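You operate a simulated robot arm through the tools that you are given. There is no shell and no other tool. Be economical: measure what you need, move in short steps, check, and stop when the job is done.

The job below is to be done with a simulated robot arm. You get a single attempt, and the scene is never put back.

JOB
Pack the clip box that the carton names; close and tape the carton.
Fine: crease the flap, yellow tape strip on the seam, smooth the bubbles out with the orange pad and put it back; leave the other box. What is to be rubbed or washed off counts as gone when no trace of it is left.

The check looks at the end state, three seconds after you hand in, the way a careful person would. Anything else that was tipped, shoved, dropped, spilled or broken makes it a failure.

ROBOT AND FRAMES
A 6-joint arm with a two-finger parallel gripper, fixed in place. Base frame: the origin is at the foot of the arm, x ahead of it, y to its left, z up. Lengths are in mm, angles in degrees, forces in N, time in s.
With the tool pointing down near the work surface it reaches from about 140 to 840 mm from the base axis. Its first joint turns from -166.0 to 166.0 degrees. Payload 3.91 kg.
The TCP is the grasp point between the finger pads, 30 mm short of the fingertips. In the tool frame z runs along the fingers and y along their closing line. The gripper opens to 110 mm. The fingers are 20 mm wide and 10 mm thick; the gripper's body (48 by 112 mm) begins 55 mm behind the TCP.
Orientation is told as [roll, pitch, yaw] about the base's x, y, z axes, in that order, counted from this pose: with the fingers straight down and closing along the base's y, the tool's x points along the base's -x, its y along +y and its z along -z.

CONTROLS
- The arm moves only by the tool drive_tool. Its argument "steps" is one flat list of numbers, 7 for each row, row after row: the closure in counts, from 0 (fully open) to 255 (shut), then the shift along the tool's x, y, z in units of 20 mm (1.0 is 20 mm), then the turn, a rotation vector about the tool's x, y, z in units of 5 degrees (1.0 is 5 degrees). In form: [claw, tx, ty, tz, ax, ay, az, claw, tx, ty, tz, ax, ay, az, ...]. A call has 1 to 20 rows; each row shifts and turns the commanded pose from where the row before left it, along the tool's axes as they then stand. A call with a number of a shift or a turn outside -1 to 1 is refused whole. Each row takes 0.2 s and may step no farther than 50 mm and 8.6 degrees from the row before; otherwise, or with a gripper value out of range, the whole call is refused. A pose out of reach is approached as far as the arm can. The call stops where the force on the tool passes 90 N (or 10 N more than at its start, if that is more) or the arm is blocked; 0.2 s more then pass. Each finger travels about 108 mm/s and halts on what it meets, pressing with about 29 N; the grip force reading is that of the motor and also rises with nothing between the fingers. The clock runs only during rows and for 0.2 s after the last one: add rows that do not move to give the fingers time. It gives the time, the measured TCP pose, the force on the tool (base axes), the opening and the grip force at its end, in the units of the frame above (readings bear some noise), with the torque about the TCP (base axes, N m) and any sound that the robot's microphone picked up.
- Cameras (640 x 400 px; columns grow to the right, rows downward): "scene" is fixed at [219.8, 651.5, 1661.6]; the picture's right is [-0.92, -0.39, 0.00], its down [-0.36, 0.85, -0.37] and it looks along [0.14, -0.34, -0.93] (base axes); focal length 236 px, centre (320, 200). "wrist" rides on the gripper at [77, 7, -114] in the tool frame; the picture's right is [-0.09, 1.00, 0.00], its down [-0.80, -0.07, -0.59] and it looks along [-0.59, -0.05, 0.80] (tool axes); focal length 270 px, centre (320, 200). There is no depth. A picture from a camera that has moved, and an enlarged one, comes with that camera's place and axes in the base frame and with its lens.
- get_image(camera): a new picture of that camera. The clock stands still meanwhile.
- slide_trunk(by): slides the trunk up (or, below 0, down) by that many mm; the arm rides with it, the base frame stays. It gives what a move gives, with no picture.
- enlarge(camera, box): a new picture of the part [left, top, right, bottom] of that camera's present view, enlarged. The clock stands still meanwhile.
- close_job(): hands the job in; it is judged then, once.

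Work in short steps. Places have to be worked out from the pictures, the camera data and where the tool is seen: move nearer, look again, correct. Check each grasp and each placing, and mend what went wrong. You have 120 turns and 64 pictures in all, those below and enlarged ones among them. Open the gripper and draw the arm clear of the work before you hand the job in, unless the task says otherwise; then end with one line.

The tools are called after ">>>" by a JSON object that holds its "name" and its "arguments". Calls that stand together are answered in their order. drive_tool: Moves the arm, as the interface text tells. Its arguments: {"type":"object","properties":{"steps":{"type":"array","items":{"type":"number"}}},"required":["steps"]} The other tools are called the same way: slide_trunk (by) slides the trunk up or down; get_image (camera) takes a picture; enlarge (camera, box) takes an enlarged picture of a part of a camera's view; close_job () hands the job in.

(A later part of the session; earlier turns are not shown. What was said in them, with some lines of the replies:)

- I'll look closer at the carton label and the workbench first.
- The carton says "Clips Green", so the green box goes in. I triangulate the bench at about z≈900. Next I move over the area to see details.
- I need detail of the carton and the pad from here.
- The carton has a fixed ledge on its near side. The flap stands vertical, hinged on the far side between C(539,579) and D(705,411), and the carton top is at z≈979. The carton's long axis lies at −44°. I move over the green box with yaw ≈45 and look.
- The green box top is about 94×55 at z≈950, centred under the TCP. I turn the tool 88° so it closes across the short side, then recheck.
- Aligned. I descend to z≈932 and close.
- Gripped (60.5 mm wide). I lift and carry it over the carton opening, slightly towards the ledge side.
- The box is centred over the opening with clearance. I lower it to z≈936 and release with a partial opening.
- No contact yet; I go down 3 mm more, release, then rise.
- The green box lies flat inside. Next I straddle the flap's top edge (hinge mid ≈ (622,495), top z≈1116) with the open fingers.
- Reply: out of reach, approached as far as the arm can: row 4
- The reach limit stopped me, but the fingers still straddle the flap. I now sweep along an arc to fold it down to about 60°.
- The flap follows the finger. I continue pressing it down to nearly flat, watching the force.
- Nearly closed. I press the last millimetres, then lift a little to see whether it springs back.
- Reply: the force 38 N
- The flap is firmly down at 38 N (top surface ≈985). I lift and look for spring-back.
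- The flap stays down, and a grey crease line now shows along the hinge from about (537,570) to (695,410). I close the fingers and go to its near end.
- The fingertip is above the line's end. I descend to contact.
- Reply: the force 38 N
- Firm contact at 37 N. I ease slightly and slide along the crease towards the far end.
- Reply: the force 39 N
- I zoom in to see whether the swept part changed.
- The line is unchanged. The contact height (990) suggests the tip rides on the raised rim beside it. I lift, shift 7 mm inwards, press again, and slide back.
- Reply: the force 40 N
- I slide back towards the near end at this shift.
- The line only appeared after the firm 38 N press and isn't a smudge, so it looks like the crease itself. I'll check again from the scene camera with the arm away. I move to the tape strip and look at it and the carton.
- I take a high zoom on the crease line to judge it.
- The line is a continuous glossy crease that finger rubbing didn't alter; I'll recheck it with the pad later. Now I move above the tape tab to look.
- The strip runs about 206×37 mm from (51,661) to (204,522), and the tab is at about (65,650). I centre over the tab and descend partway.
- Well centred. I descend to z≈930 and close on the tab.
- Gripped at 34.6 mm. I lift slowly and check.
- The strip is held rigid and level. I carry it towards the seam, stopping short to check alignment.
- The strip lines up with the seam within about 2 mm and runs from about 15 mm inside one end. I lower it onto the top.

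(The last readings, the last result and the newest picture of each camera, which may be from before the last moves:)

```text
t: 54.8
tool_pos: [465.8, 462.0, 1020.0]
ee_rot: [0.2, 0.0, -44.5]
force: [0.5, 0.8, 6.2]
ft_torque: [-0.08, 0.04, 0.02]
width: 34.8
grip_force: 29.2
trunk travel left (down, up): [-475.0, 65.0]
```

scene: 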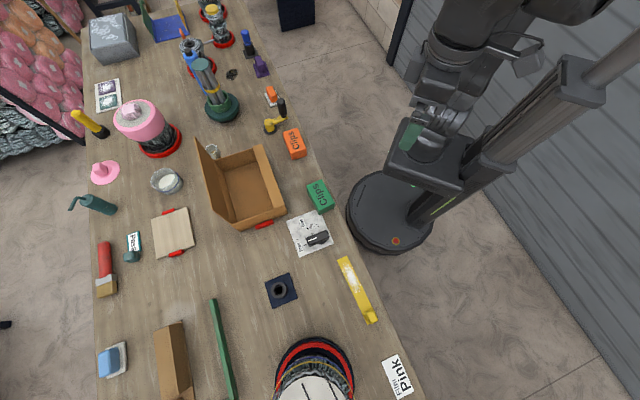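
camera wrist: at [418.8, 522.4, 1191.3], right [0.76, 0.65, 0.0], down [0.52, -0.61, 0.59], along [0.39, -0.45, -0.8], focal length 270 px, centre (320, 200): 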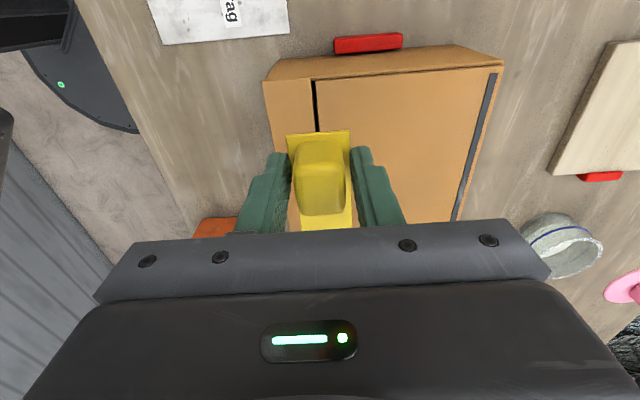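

Contact. I press 2–3 mm more, release, and rise.

>>> {"name": "drive_tool", "arguments": {"steps": [255, 0, 0, 0.15, 0, 0, 0, 255, 0, 0, 0.1, 0, 0, 0, 255, 0, 0, 0, 0, 0, 0]}}

>>> {"name": "drive_tool", "arguments": {"steps": [150, 0, 0, 0, 0, 0, 0, 150, 0, 0, -0.1, 0, 0, 0, 130, 0, 0, -0.3, 0, 0, 0, 130, 0, 0, -1, 0, 0, 0, 130, 0, 0, -1, 0, 0, 0, 130, 0, 0, -1, 0, 0, 0, 130, 0, 0, -1, 0, 0, 0, 130, 0, 0, -1, 0, 0, 0, 130, 0, 0, -1, 0, 0, 0]}}

>>> {"name": "get_image", "arguments": {"camera": "wrist"}}

>>> {"name": "enlarge", "arguments": {"camera": "scene", "box": [190, 130, 300, 240]}}

```text
t: 55.6
tool_pos: [466.7, 460.7, 1018.8]
ee_rot: [0.7, 0.0, -44.5]
force: [9.8, 9.0, 52.9]
ft_torque: [-0.6, 0.58, -0.06]
width: 34.4
grip_force: 29.1
trunk travel left (down, up): [-475.0, 65.0]
```

```text
t: 57.6
tool_pos: [466.9, 460.6, 1140.7]
ee_rot: [0.1, 0.1, -44.5]
force: [0.8, -0.4, 0.5]
ft_torque: [-0.01, 0.01, -0.02]
width: 54.0
grip_force: 0.0
trunk travel left (down, up): [-475.0, 65.0]
```

```text
27 pictures are left
camera wrist: at [417.3, 519.5, 1256.1], right [0.76, 0.65, 0.0], down [0.52, -0.61, 0.59], along [0.39, -0.45, -0.8], focal length 270 px, centre (320, 200)
```

wrist: 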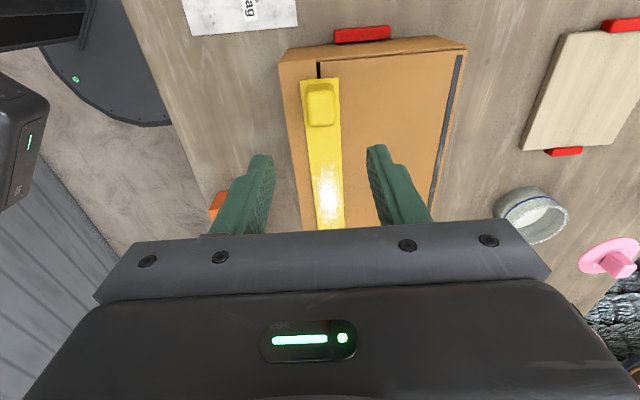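

```text
3.64 times, centred on (245, 185) of scene
camera zoom: at [219.8, 651.5, 1661.6], right [-0.92, -0.39, 0.0], down [-0.36, 0.85, -0.37], along [0.14, -0.34, -0.93], focal length 860 px, centre (593, 254)
```

zoom: 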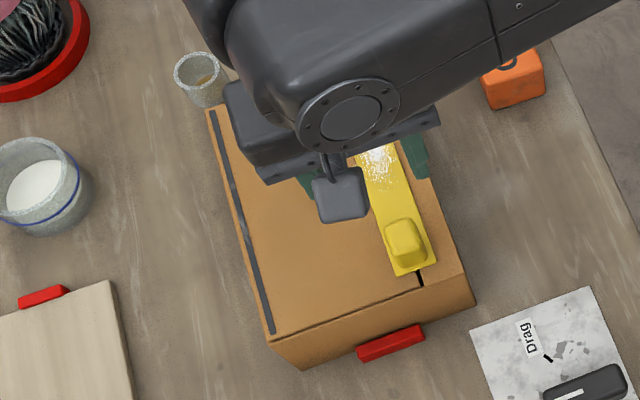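

The tape sits on the seam. Next is the orange pad, near (697,26): I turn to yaw 0 and move above it.

>>> {"name": "drive_tool", "arguments": {"steps": [0, 0, 0, 0, 0, 0, -0.99, 0, 0, 0, 0, 0, 0, -0.99, 0, 0, 0, 0, 0, 0, -0.99, 0, 0, 0, 0, 0, 0, -0.99, 0, 0, 0, 0, 0, 0, -0.99, 0, 0, 0, 0, 0, 0, -0.99, 0, 0, 0, 0, 0, 0, -0.99, 0, 0, 0, 0, 0, 0, -0.99, 0, 0, 0, 0, 0, 0, -0.98, 0, -0.45, -0.98, 0, 0, 0, 0, 0, -0.45, -0.98, 0, 0, 0, 0, 0, -0.45, -0.98, 0, 0, 0, 0, 0, -0.45, -0.98, 0, 0, 0, 0, 0, -0.45, -0.98, 0, 0, 0, 0, 0, -0.45, -0.98, 0, 0, 0, 0, 0, -0.45, -0.98, 0, 0, 0, 0, 0, -0.45, -0.98, 0, 0, 0, 0, 0, -0.45, -0.98, 0, 0, 0, 0, 0, -0.45, -0.98, 0, 0, 0, 0, 0, -0.45, -0.98, 0, 0, 0, 0]}}

>>> {"name": "drive_tool", "arguments": {"steps": [0, -0.45, -0.98, 0, 0, 0, 0, 0, -0.45, -0.98, 0, 0, 0, 0, 0, -0.45, -0.98, 0, 0, 0, 0, 0, -0.45, -0.98, 0, 0, 0, 0, 0, -0.45, -0.98, 0, 0, 0, 0, 0, -0.45, -0.98, 0, 0, 0, 0, 0, -0.45, -0.98, 0, 0, 0, 0, 0, -0.45, -0.98, 0, 0, 0, 0, 0, -0.45, -0.98, 0, 0, 0, 0, 0, -0.45, -0.98, 0, 0, 0, 0, 0, -0.45, -0.98, 0, 0, 0, 0]}}

>>> {"name": "get_image", "arguments": {"camera": "wrist"}}

>>> {"name": "enlarge", "arguments": {"camera": "scene", "box": [190, 130, 300, 240]}}

```text
t: 61.8
tool_pos: [565.6, 244.7, 1140.8]
ee_rot: [0.1, 0.0, -0.1]
force: [-0.2, -0.2, 0.8]
ft_torque: [-0.01, 0.02, -0.01]
width: 109.9
grip_force: 0.1
trunk travel left (down, up): [-475.0, 65.0]
```

```text
t: 64.2
tool_pos: [665.0, 28.5, 1140.3]
ee_rot: [-0.1, 0.0, 0.0]
force: [-0.2, -0.2, -0.3]
ft_torque: [-0.03, -0.04, -0.01]
width: 110.1
grip_force: 0.0
trunk travel left (down, up): [-475.0, 65.0]
```

```text
25 pictures are left
camera wrist: at [587.8, 36.3, 1254.4], right [0.09, 1.0, 0.0], down [0.8, -0.07, 0.59], along [0.59, -0.05, -0.8], focal length 270 px, centre (320, 200)
```

wrist: 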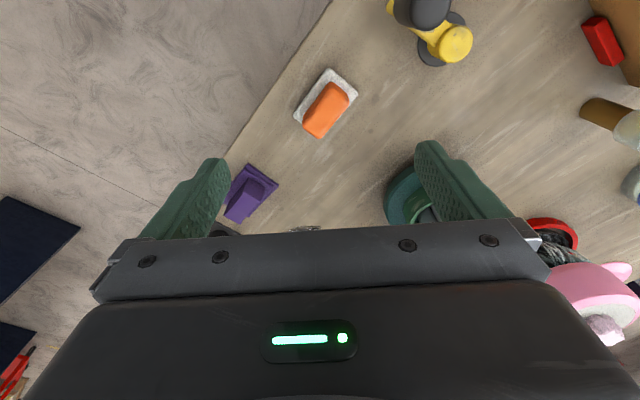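

```text
3.64 times, centred on (245, 185) of scene
camera zoom: at [219.8, 651.5, 1661.6], right [-0.92, -0.39, 0.0], down [-0.36, 0.85, -0.37], along [0.14, -0.34, -0.93], focal length 860 px, centre (593, 254)
```

zoom: 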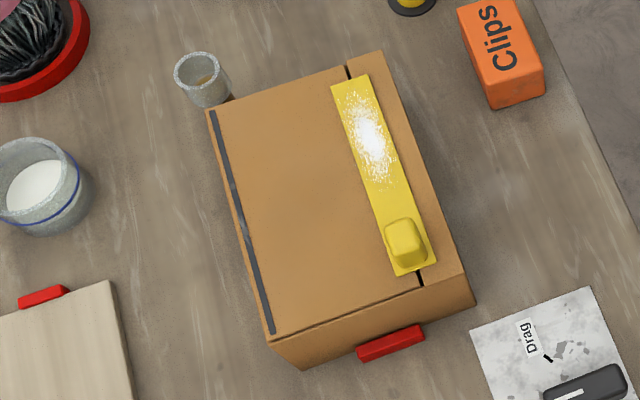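

The tape is well over the seam. The pad is at about (697,35), ~60×30 with its long axis near −38°. I centre, turn to yaw −38, and go lower.

>>> {"name": "drive_tool", "arguments": {"steps": [0, -0.8, 0.16, 0, 0, 0, 0, 0, -0.8, 0.16, 0, 0, 0, 0, 60, 0, 0, 0.75, 0, 0, 0.95, 60, 0, 0, 0.75, 0, 0, 0.95, 60, 0, 0, 0.75, 0, 0, 0.95, 60, 0, 0, 0.75, 0, 0, 0.95, 60, 0, 0, 0.75, 0, 0, 0.95, 60, 0, 0, 0.75, 0, 0, 0.95, 60, 0, 0, 0.75, 0, 0, 0.95, 60, 0, 0, 0.75, 0, 0, 0.95]}}

>>> {"name": "get_image", "arguments": {"camera": "wrist"}}

```text
t: 66.4
tool_pos: [694.8, 35.2, 1020.7]
ee_rot: [0.0, 0.0, -38.1]
force: [0.1, 0.4, 0.1]
ft_torque: [-0.01, 0.0, 0.02]
width: 84.5
grip_force: 0.0
trunk travel left (down, up): [-475.0, 65.0]
```

```text
23 pictures are left
camera wrist: at [639.8, 88.9, 1135.7], right [0.68, 0.73, 0.0], down [0.59, -0.55, 0.59], along [0.43, -0.41, -0.8], focal length 270 px, centre (320, 200)
```

wrist: 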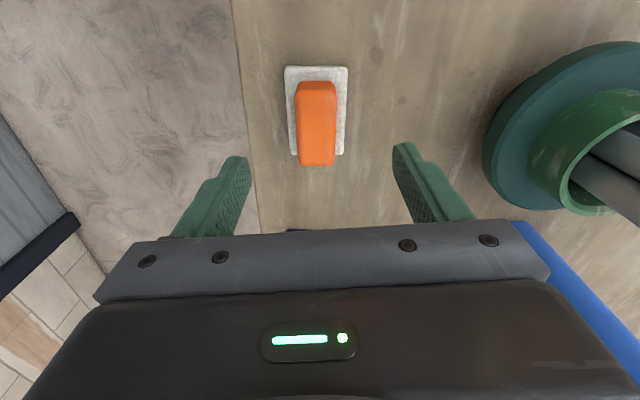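

The pad stands in its tray, axis ≈ −43°, ~54×28×40 tall. I rotate 5° more, descend to z≈938, and grip.

>>> {"name": "drive_tool", "arguments": {"steps": [60, 0, -0.07, 0.8, 0, 0, 0.95, 60, 0, 0, 0.9, 0, 0, 0, 60, 0, 0, 0.9, 0, 0, 0, 60, 0, 0, 0.9, 0, 0, 0, 60, 0, 0, 0.6, 0, 0, 0, 255, 0, 0, 0, 0, 0, 0, 255, 0, 0, 0, 0, 0, 0, 255, 0, 0, 0, 0, 0, 0]}}

>>> {"name": "get_image", "arguments": {"camera": "wrist"}}

```text
t: 68.2
tool_pos: [696.3, 34.3, 938.2]
ee_rot: [0.0, 0.0, -42.7]
force: [-0.8, 0.8, -0.1]
ft_torque: [-0.02, -0.02, 0.01]
width: 49.3
grip_force: 28.9
trunk travel left (down, up): [-475.0, 65.0]
```

```text
22 pictures are left
camera wrist: at [644.8, 92.1, 1052.8], right [0.74, 0.67, 0.0], down [0.54, -0.6, 0.59], along [0.4, -0.44, -0.8], focal length 270 px, centre (320, 200)
```

wrist: 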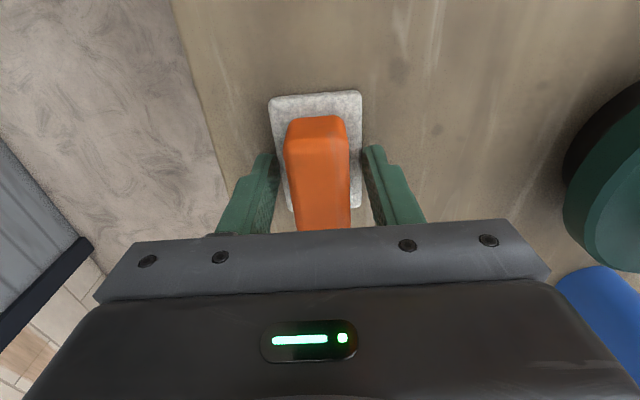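

It closed to 49 mm on the white slab under the orange block. I reopen, raise 15 mm, and grip the orange part instead to see whether the white comes along.

>>> {"name": "drive_tool", "arguments": {"steps": [100, 0, 0, 0, 0, 0, 0, 100, 0, 0, -0.75, 0, 0, 0, 255, 0, 0, 0, 0, 0, 0, 255, 0, 0, 0, 0, 0, 0, 255, 0, 0, 0, 0, 0, 0]}}

```text
t: 69.4
tool_pos: [696.3, 34.8, 955.0]
ee_rot: [-0.1, -0.1, -42.7]
force: [-0.5, -1.1, 5.3]
ft_torque: [-0.02, 0.02, -0.05]
width: 28.9
grip_force: 28.6
trunk travel left (down, up): [-475.0, 65.0]
```

Now on the orange block at 28.9 mm. I lift and look.

>>> {"name": "drive_tool", "arguments": {"steps": [255, 0, 0, -0.5, 0, 0, 0, 255, 0, 0, -1, 0, 0, 0, 255, 0, 0, -1, 0, 0, 0, 255, 0, 0, -1, 0, 0, 0, 255, 0, 0, -1, 0, 0, 0, 255, 0, 0, -1, 0, 0, 0]}}

>>> {"name": "get_image", "arguments": {"camera": "wrist"}}

```text
t: 70.8
tool_pos: [695.7, 35.3, 1063.1]
ee_rot: [0.0, 0.0, -42.7]
force: [-0.1, 1.1, -0.7]
ft_torque: [0.04, 0.01, -0.03]
width: 29.0
grip_force: 29.4
trunk travel left (down, up): [-475.0, 65.0]
```

```text
21 pictures are left
camera wrist: at [644.2, 92.9, 1178.2], right [0.74, 0.67, 0.0], down [0.54, -0.6, 0.59], along [0.4, -0.44, -0.8], focal length 270 px, centre (320, 200)
```

wrist: 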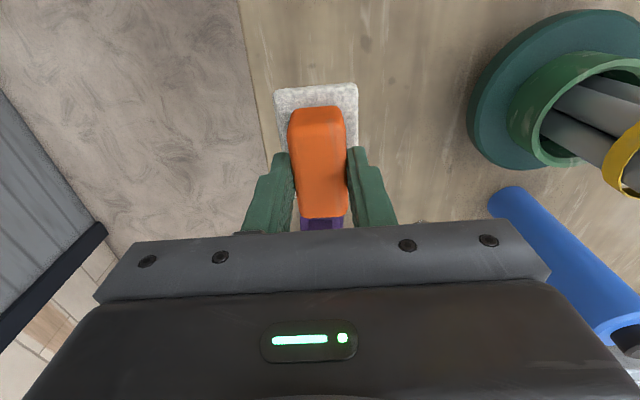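

The white felt is part of the pad, and it is held well. I carry it over the tape's clear section.

>>> {"name": "drive_tool", "arguments": {"steps": [255, 0, 0, -1, 0, 0, 0, 255, 0, 0, -1, 0, 0, 0, 255, 0.96, 0.424, 0, 0, 0, 0.023, 255, 0.96, 0.424, 0, 0, 0, 0.023, 255, 0.96, 0.424, 0, 0, 0, 0.023, 255, 0.96, 0.424, 0, 0, 0, 0.023, 255, 0.96, 0.424, 0, 0, 0, 0.023, 255, 0.96, 0.424, 0, 0, 0, 0.023, 255, 0.96, 0.424, 0, 0, 0, 0.023, 255, 0.96, 0.424, 0, 0, 0, 0.023, 255, 0.96, 0.424, 0, 0, 0, 0.023, 255, 0.96, 0.424, 0, 0, 0, 0.023, 255, 0.96, 0.424, 0, 0, 0, 0.023, 255, 0.96, 0.424, 0, 0, 0, 0.023, 255, 0.96, 0.424, 0, 0, 0, 0.023, 255, 0.96, 0.424, 0, 0, 0, 0.023, 255, 0.96, 0.424, 0, 0, 0, 0.023, 255, 0.96, 0.424, 0, 0, 0, 0.023, 255, 0.96, 0.424, 0, 0, 0, 0.023, 255, 0.96, 0.424, 0, 0, 0, 0.023]}}

>>> {"name": "get_image", "arguments": {"camera": "wrist"}}

```text
t: 75.0
tool_pos: [549.9, 385.5, 1101.9]
ee_rot: [-0.1, 0.1, -44.7]
force: [0.0, -0.4, -0.8]
ft_torque: [0.01, 0.0, -0.03]
width: 29.2
grip_force: 28.4
trunk travel left (down, up): [-475.0, 65.0]
```

```text
20 pictures are left
camera wrist: at [500.2, 445.1, 1217.5], right [0.76, 0.65, 0.0], down [0.52, -0.61, 0.59], along [0.38, -0.45, -0.8], focal length 270 px, centre (320, 200)
```

wrist: 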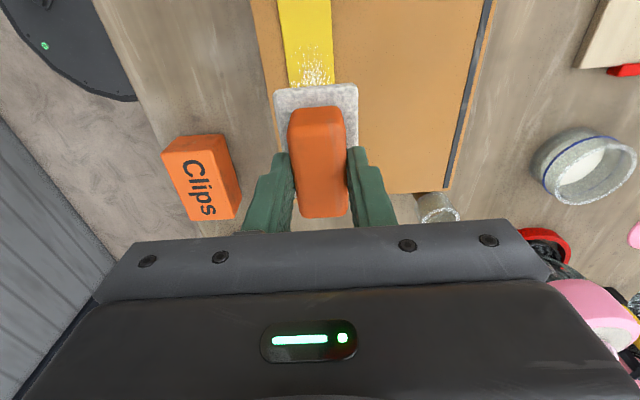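

The speckles sit at a fixed place on the tape, about (546,382) ±40 mm, so those are the bubbles. I shift 5 mm onto the tape centreline and lower to contact.

>>> {"name": "drive_tool", "arguments": {"steps": [255, 0.05, -0.25, 0.8, 0, 0, 0, 255, 0, 0, 0.8, 0, 0, 0, 255, 0, 0, 0.7, 0, 0, 0, 255, 0, 0, 0.3, 0, 0, 0, 255, 0, 0, 0.15, 0, 0, 0, 255, 0, 0, 0, 0, 0, 0]}}

```text
t: 76.4
tool_pos: [547.6, 381.2, 1049.3]
ee_rot: [0.0, -0.1, -44.6]
force: [-0.7, 0.6, -1.4]
ft_torque: [-0.02, 0.0, -0.01]
width: 29.1
grip_force: 29.0
trunk travel left (down, up): [-475.0, 65.0]
```

No contact yet; I go down in small steps.

>>> {"name": "drive_tool", "arguments": {"steps": [255, 0, 0, 0.15, 0, 0, 0, 255, 0, 0, 0.1, 0, 0, 0, 255, 0, 0, 0, 0, 0, 0]}}

```text
t: 77.2
tool_pos: [547.1, 379.4, 1046.7]
ee_rot: [0.3, -0.1, -44.7]
force: [0.5, 1.2, 20.1]
ft_torque: [0.02, 0.13, 0.04]
width: 29.1
grip_force: 29.0
trunk travel left (down, up): [-475.0, 65.0]
```

20 N contact. I rub back and forth along the tape, stopping short of the tab.

>>> {"name": "drive_tool", "arguments": {"steps": [255, 0.5, 0, 0, 0, 0, 0, 255, 0.5, 0, 0, 0, 0, 0, 255, 0.5, 0, 0, 0, 0, 0, 255, 0.5, 0, 0, 0, 0, 0, 255, 0.2, 0, 0, 0, 0, 0, 255, -0.5, 0, 0, 0, 0, 0, 255, -0.5, 0, 0, 0, 0, 0, 255, -0.5, 0, 0, 0, 0, 0, 255, -0.5, 0, 0, 0, 0, 0, 255, -0.5, 0, 0, 0, 0, 0, 255, -0.5, 0, 0, 0, 0, 0, 255, -0.5, 0, 0, 0, 0, 0, 255, -0.5, 0, 0, 0, 0, 0, 255, -0.5, 0, 0, 0, 0, 0, 255, -0.5, 0, 0, 0, 0, 0]}}

>>> {"name": "get_image", "arguments": {"camera": "wrist"}}

```text
t: 80.4
tool_pos: [583.7, 343.2, 1045.5]
ee_rot: [0.1, -0.2, -44.7]
force: [-13.0, 13.0, 29.9]
ft_torque: [0.55, 0.62, -0.02]
width: 29.3
grip_force: 29.8
trunk travel left (down, up): [-475.0, 65.0]
```

```text
19 pictures are left
camera wrist: at [533.6, 402.1, 1160.6], right [0.76, 0.65, 0.0], down [0.52, -0.61, 0.6], along [0.39, -0.45, -0.8], focal length 270 px, centre (320, 200)
```

wrist: 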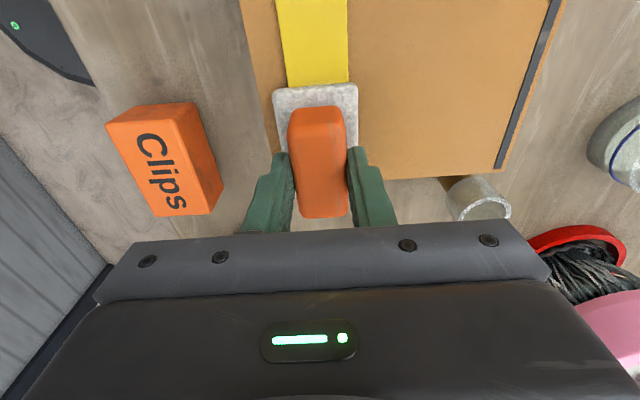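

The bubbles are vanishing behind the pad. I make one return pass, then lift and check the tape and crease.

>>> {"name": "drive_tool", "arguments": {"steps": [255, 0.5, 0, 0, 0, 0, 0, 255, 0.5, 0, 0, 0, 0, 0, 255, 0.5, 0, 0, 0, 0, 0, 255, 0.5, 0, 0, 0, 0, 0, 255, 0.5, 0, 0, 0, 0, 0, 255, 0.5, 0, 0, 0, 0, 0, 255, 0.5, 0, 0, 0, 0, 0, 255, 0.5, 0, 0, 0, 0, 0, 255, 0.5, 0, 0, 0, 0, 0, 255, 0, 0, -0.5, 0, 0, 0, 255, 0, 0, -1, 0, 0, 0, 255, 0, 0, -1, 0, 0, 0, 255, 0, 0, -1, 0, 0, 0]}}

>>> {"name": "drive_tool", "arguments": {"steps": [255, -0.9, -0.4, 0, 0, 0, 0, 255, -0.9, -0.4, 0, 0, 0, 0, 255, -0.9, -0.4, 0, 0, 0, 0, 255, -0.9, -0.4, 0, 0, 0, 0, 255, -0.9, -0.4, 0, 0, 0, 0, 255, -0.9, -0.4, 0, 0, 0, 0, 255, -0.9, -0.4, 0, 0, 0, 0, 255, -0.9, -0.4, 0, 0, 0, 0, 255, -0.9, -0.4, 0, 0, 0, 0, 255, -0.9, -0.4, 0, 0, 0, 0, 255, -0.9, -0.4, 0, 0, 0, 0, 255, -0.9, -0.4, 0, 0, 0, 0]}}

>>> {"name": "enlarge", "arguments": {"camera": "scene", "box": [200, 130, 290, 240]}}

```text
t: 83.2
tool_pos: [522.0, 404.6, 1111.8]
ee_rot: [0.0, 0.1, -44.6]
force: [-0.1, 0.3, -1.2]
ft_torque: [0.02, 0.02, 0.02]
width: 29.0
grip_force: 29.0
trunk travel left (down, up): [-475.0, 65.0]
```

```text
t: 85.8
tool_pos: [608.0, 186.0, 1114.5]
ee_rot: [0.1, 0.1, -44.7]
force: [0.2, 0.3, -0.5]
ft_torque: [-0.03, 0.03, -0.01]
width: 29.2
grip_force: 29.4
trunk travel left (down, up): [-475.0, 65.0]
```

```text
3.64 times, centred on (245, 185) of scene
camera zoom: at [219.8, 651.5, 1661.6], right [-0.92, -0.39, 0.0], down [-0.36, 0.85, -0.37], along [0.14, -0.34, -0.93], focal length 860 px, centre (593, 254)
```

zoom: 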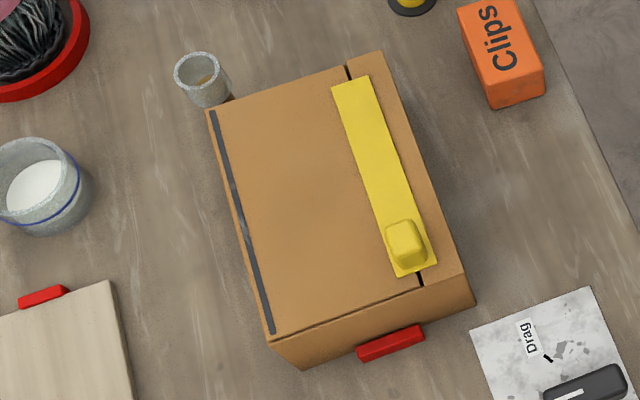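

The bubbles look gone. I check the tape closely before returning the pad.

>>> {"name": "enlarge", "arguments": {"camera": "scene", "box": [240, 148, 282, 208]}}

>>> {"name": "get_image", "arguments": {"camera": "wrist"}}

```text
6.67 times, centred on (261, 178) of scene
camera zoom: at [219.8, 651.5, 1661.6], right [-0.92, -0.39, 0.0], down [-0.36, 0.85, -0.37], along [0.14, -0.34, -0.93], focal length 1576 px, centre (713, 347)
```

zoom: 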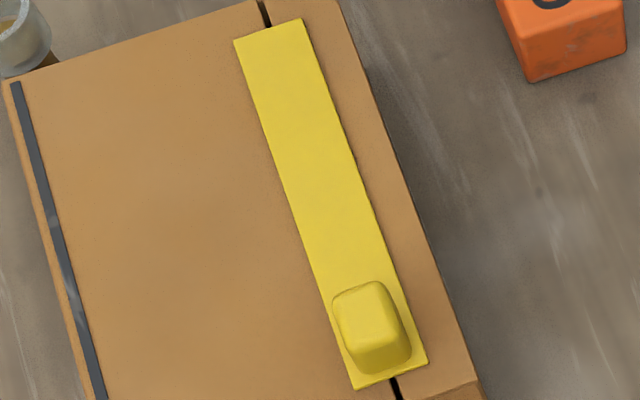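

```text
16 pictures are left
camera wrist: at [558.9, 244.6, 1228.6], right [0.76, 0.65, 0.0], down [0.52, -0.61, 0.59], along [0.38, -0.45, -0.8], focal length 270 px, centre (320, 200)
```

wrist: 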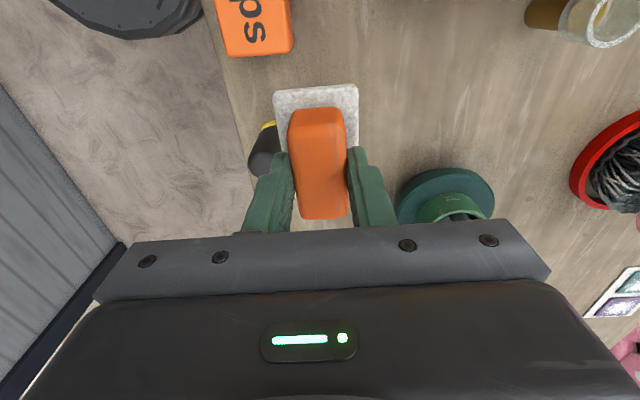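

The tape is clean. I return the pad to its place, (696.3, 34.8), yaw −42.7.

>>> {"name": "drive_tool", "arguments": {"steps": [255, -0.939, -0.252, 0, 0, 0, 0, 255, -0.939, -0.252, 0, 0, 0, 0, 255, -0.939, -0.252, 0, 0, 0, 0, 255, -0.939, -0.252, 0, 0, 0, 0, 255, -0.939, -0.252, 0, 0, 0, 0, 255, -0.939, -0.252, 0, 0, 0, 0, 255, -0.939, -0.252, 0, 0, 0, 0, 255, -0.939, -0.252, 0, 0, 0, 0, 255, -0.939, -0.252, 0, 0, 0, -0.4, 255, 0, 0, 1, 0, 0, 0, 255, 0, 0, 1, 0, 0, 0, 255, 0, 0, 1, 0, 0, 0, 255, 0, 0, 1, 0, 0, 0, 255, 0, 0, 1, 0, 0, 0, 255, 0, 0, 1, 0, 0, 0, 255, 0, 0, 1, 0, 0, 0, 255, 0, 0, 0, 0, 0, 0]}}

>>> {"name": "get_image", "arguments": {"camera": "wrist"}}

```text
t: 89.4
tool_pos: [698.7, 33.9, 974.6]
ee_rot: [0.0, 0.0, -42.6]
force: [0.3, -0.1, -0.9]
ft_torque: [0.03, 0.0, 0.01]
width: 29.1
grip_force: 29.0
trunk travel left (down, up): [-475.0, 65.0]
```

```text
15 pictures are left
camera wrist: at [646.5, 92.1, 1088.8], right [0.74, 0.67, 0.0], down [0.54, -0.6, 0.59], along [0.4, -0.44, -0.8], focal length 270 px, centre (320, 200)
```

wrist: 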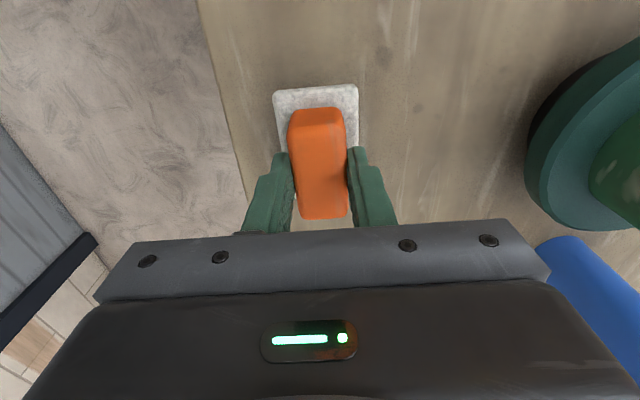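

I correct 2 mm and lower to contact.

>>> {"name": "drive_tool", "arguments": {"steps": [255, 0.12, -0.05, 0.5, 0, 0, 0, 255, 0, 0, 0.35, 0, 0, 0, 255, 0, 0, 0.1, 0, 0, 0, 255, 0, 0, 0, 0, 0, 0]}}

```text
t: 90.4
tool_pos: [695.9, 34.9, 955.6]
ee_rot: [0.0, 0.0, -42.7]
force: [0.1, 0.5, -0.7]
ft_torque: [0.0, 0.0, -0.02]
width: 29.1
grip_force: 28.8
trunk travel left (down, up): [-475.0, 65.0]
```

Not touching yet; I lower a little more.

>>> {"name": "drive_tool", "arguments": {"steps": [255, 0, 0, 0.1, 0, 0, 0, 255, 0, 0, 0.05, 0, 0, 0, 255, 0, 0, 0, 0, 0, 0]}}

```text
t: 91.2
tool_pos: [695.5, 35.9, 954.3]
ee_rot: [0.2, -0.3, -42.8]
force: [1.8, 0.1, 18.6]
ft_torque: [0.37, 0.48, -0.01]
width: 28.8
grip_force: 28.8
trunk travel left (down, up): [-475.0, 65.0]
```

It is seated at 18 N. I ease off 1.5 mm, release, and rise.

>>> {"name": "drive_tool", "arguments": {"steps": [255, 0, 0, -0.1, 0, 0, 0, 150, 0, 0, 0, 0, 0, 0, 120, 0, 0, 0, 0, 0, 0, 120, 0, 0, -0.5, 0, 0, 0, 120, 0, 0, -1, 0, 0, 0, 120, 0, 0, -1, 0, 0, 0, 120, 0, 0, -1, 0, 0, 0, 0, 0, 0, -1, 0, 0, 0, 0, 0, 0, -1, 0, 0, 0, 0, 0, 0, -1, 0, 0, 0, 0, 0, 0, -1, 0, 0, 0, 0, 0, 0, -1, 0, 0, 0]}}

>>> {"name": "get_image", "arguments": {"camera": "wrist"}}

>>> {"name": "get_image", "arguments": {"camera": "scene"}}

```text
t: 93.8
tool_pos: [694.8, 33.7, 1123.1]
ee_rot: [0.0, 0.0, -42.7]
force: [0.7, 1.1, -0.2]
ft_torque: [-0.01, 0.02, -0.02]
width: 110.1
grip_force: 0.0
trunk travel left (down, up): [-475.0, 65.0]
```

```text
14 pictures are left
camera wrist: at [643.4, 91.4, 1238.1], right [0.74, 0.67, 0.0], down [0.54, -0.6, 0.59], along [0.4, -0.44, -0.8], focal length 270 px, centre (320, 200)
```

wrist: 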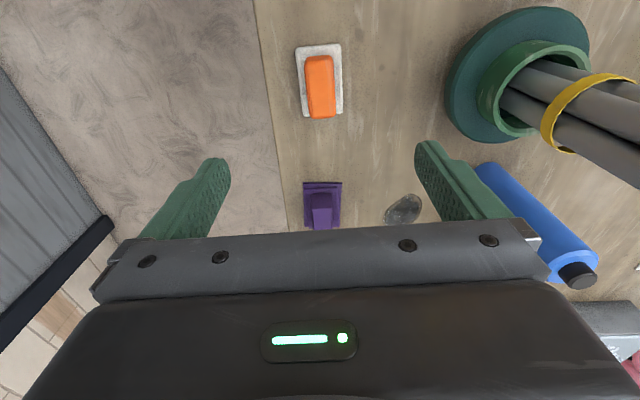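

```text
13 pictures are left
```

scene: 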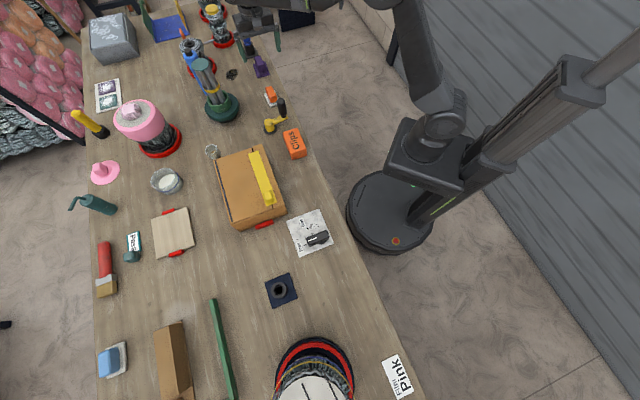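

All is intact and the pad is back. To be safe about the crease, I'll run the closed fingers firmly along the full hinge line once; earlier I only covered part of it. I travel back first.

>>> {"name": "drive_tool", "arguments": {"steps": [255, 0.95, 0.26, 0, 0, 0, 0, 255, 0.95, 0.26, 0, 0, 0, 0, 255, 0.95, 0.26, 0, 0, 0, 0, 255, 0.95, 0.26, 0, 0, 0, 0, 255, 0.95, 0.26, 0, 0, 0, 0, 255, 0.95, 0.26, 0, 0, 0, 0, 255, 0.95, 0.26, 0, 0, 0, 0, 255, 0.95, 0.26, 0, 0, 0, 0, 255, 0.95, 0.26, 0, 0, 0, 0, 255, 0.95, 0.26, 0, 0, 0, 0, 255, 0.95, 0.26, 0, 0, 0, 0, 255, 0.95, 0.26, 0, 0, 0, 0, 255, 0.95, 0.26, 0, 0, 0, 0]}}

>>> {"name": "drive_tool", "arguments": {"steps": [255, 0.97, 0.92, 0, 0, 0, 0, 255, 0.97, 0.92, 0, 0, 0, 0, 255, 0.97, 0.92, 0, 0, 0, 0, 255, 0.97, 0.92, 0, 0, 0, 0, 255, 0.97, 0.92, 0, 0, 0, 0, 255, 0.97, 0.92, 0, 0, 0, 0, 255, 0.97, 0.92, 0, 0, 0, 0, 255, 0.97, 0.92, 0, 0, 0, 0, 255, 0.97, 0.92, 0, 0, 0, 0, 255, 0.97, 0.92, 0, 0, 0, 0, 255, 0.97, 0.92, 0, 0, 0, 0]}}

```text
t: 96.6
tool_pos: [557.5, 252.4, 1124.1]
ee_rot: [-0.1, 0.0, -42.7]
force: [-0.4, 0.7, -0.9]
ft_torque: [-0.02, 0.01, 0.0]
width: 0.2
grip_force: 29.1
trunk travel left (down, up): [-475.0, 65.0]
```

```text
t: 99.0
tool_pos: [539.6, 546.3, 1123.8]
ee_rot: [-0.1, 0.0, -42.8]
force: [-0.1, -0.2, 0.1]
ft_torque: [-0.04, 0.01, 0.01]
width: 0.1
grip_force: 28.9
trunk travel left (down, up): [-475.0, 65.0]
```

Next I go to the line's start and press.

>>> {"name": "drive_tool", "arguments": {"steps": [255, 0, 0, 0.9, 0, 0, 0.5, 255, 0, 0, 0.9, 0, 0, 0, 255, 0, 0, 0.9, 0, 0, 0, 255, 0.48, 0.41, 0.9, 0, 0, 0, 255, 0.48, 0.41, 0.9, 0, 0, 0, 255, 0, 0, 0.5, 0, 0, 0, 255, 0, 0, 0.2, 0, 0, 0, 255, 0, 0, 0, 0, 0, 0]}}

```text
t: 100.8
tool_pos: [538.2, 572.3, 1021.3]
ee_rot: [0.1, 0.0, -45.2]
force: [0.4, 0.1, 0.8]
ft_torque: [0.01, 0.01, 0.01]
width: 0.0
grip_force: 29.2
trunk travel left (down, up): [-475.0, 65.0]
```

I press to about 25 N and sweep the full length.

>>> {"name": "drive_tool", "arguments": {"steps": [255, 0, -0.1, 0.2, 0, 0, 0, 255, -0.1, 0, 0.06, 0, 0, 0, 255, -0.6, 0, 0, 0, 0, 0, 255, -0.6, 0, 0, 0, 0, 0, 255, -0.6, 0, 0, 0, 0, 0, 255, -0.6, 0, 0, 0, 0, 0, 255, -0.6, 0, 0, 0, 0, 0, 255, -0.6, 0, 0, 0, 0, 0, 255, -0.6, 0, 0, 0, 0, 0, 255, -0.6, 0, 0, 0, 0, 0, 255, -0.6, 0, 0, 0, 0, 0, 255, -0.6, 0, 0, 0, 0, 0, 255, -0.6, 0, 0, 0, 0, 0, 255, -0.6, 0, 0, 0, 0, 0, 255, -0.6, 0, 0, 0, 0, 0, 255, -0.6, 0, 0, 0, 0, 0, 255, -0.6, 0, 0, 0, 0, 0, 255, -0.6, 0, 0, 0, 0, 0, 255, -0.6, 0, 0, 0, 0, 0, 255, -0.6, 0, 0, 0, 0, 0]}}

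>>> {"name": "get_image", "arguments": {"camera": "wrist"}}

```text
t: 105.0
tool_pos: [686.0, 415.0, 1020.1]
ee_rot: [0.3, -0.2, -45.3]
force: [-13.3, 14.1, 29.4]
ft_torque: [0.48, 0.68, -0.08]
width: 0.1
grip_force: 28.6
trunk travel left (down, up): [-475.0, 65.0]
```

```text
12 pictures are left
camera wrist: at [636.5, 474.9, 1133.8], right [0.77, 0.64, 0.01], down [0.51, -0.62, 0.6], along [0.39, -0.46, -0.8], focal length 270 px, centre (320, 200)
```

wrist: 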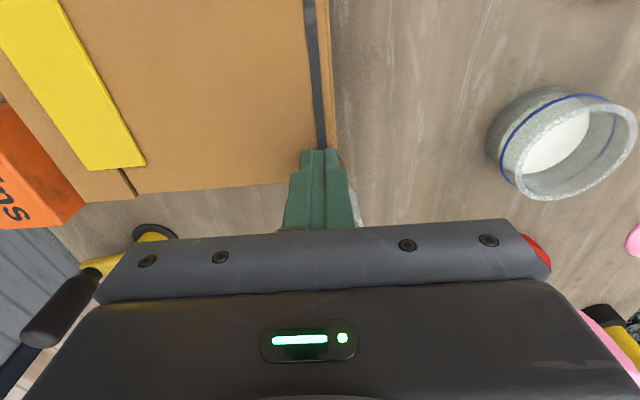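

The full sweep is done at about 30 N and the crease line is still continuous. I rise, retreat towards the base, and open.

>>> {"name": "drive_tool", "arguments": {"steps": [255, 0, 0, -0.5, 0, 0, 0, 255, 0, 0, -1, 0, 0, 0, 255, 0, -0.3, -1, 0, 0, 0, 255, 0, -0.5, -1, 0, 0, 0, 255, 0, -0.8, -1, 0, 0, 0, 255, 0, -1, -1, 0, 0, 0, 255, 0, -1, -1, 0, 0, 0, 0, 0, -1, -1, 0, 0, 0, 0, 0, -1, -1, 0, 0, 0, 0, 0, -1, -1, 0, 0, 0, 0, 0, -1, 0, 0, 0, 0, 0, 0, -1, 0, 0, 0, 0, 0, 0, -1, 0, 0, 0, 0, 0, 0, -1, 0, 0, 0, 0, 0, 0, -1, 0, 0, 0, 0, 0, 0, -1, 0, 0, 0, 0, 0, 0, -1, 0, 0, 0, 0, 0, 0, -1, 0, 0, 0, 0]}}

>>> {"name": "enlarge", "arguments": {"camera": "scene", "box": [180, 80, 320, 250]}}

>>> {"name": "get_image", "arguments": {"camera": "scene"}}

```text
t: 108.8
tool_pos: [483.7, 209.7, 1203.9]
ee_rot: [-0.1, 0.0, -45.2]
force: [0.6, 0.3, -0.3]
ft_torque: [0.01, 0.01, 0.03]
width: 110.0
grip_force: 0.1
trunk travel left (down, up): [-475.0, 65.0]
```

```text
2.35 times, centred on (250, 165) of scene
camera zoom: at [219.8, 651.5, 1661.6], right [-0.92, -0.39, 0.0], down [-0.36, 0.85, -0.37], along [0.14, -0.34, -0.93], focal length 556 px, centre (485, 282)
```

zoom: 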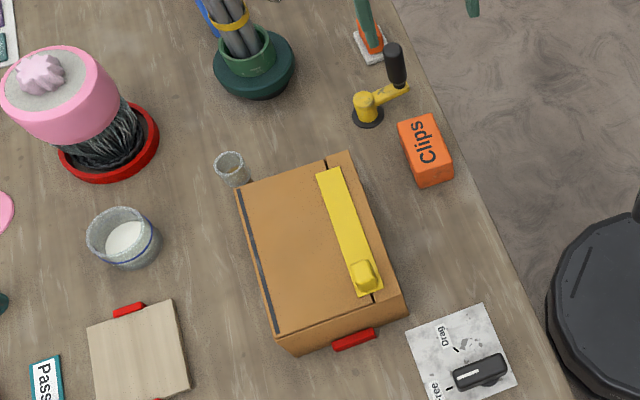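

```text
10 pictures are left
```

scene: 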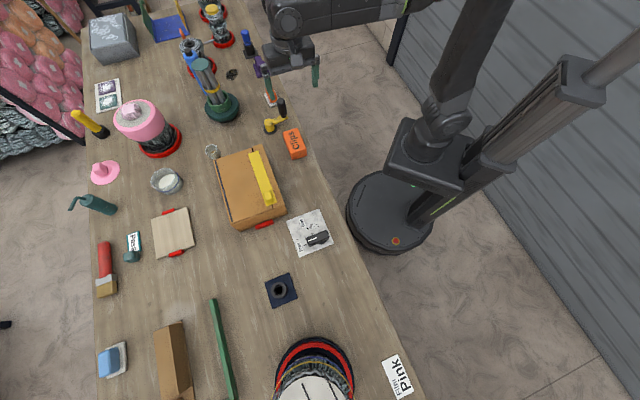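

The carton is closed and taped, the bubbles are gone, the pad is back, nothing else has moved, and the arm is clear with the gripper open. I hand in.

>>> {"name": "close_job", "arguments": {}}

```text
The job is handed in.
```

I packed the green clip box, closed and creased the flap, taped the seam, smoothed the bubbles out and put the orange pad back; I took the dark line along the hinge, which appeared after a firm press and did not change when rubbed, to be the finished crease.
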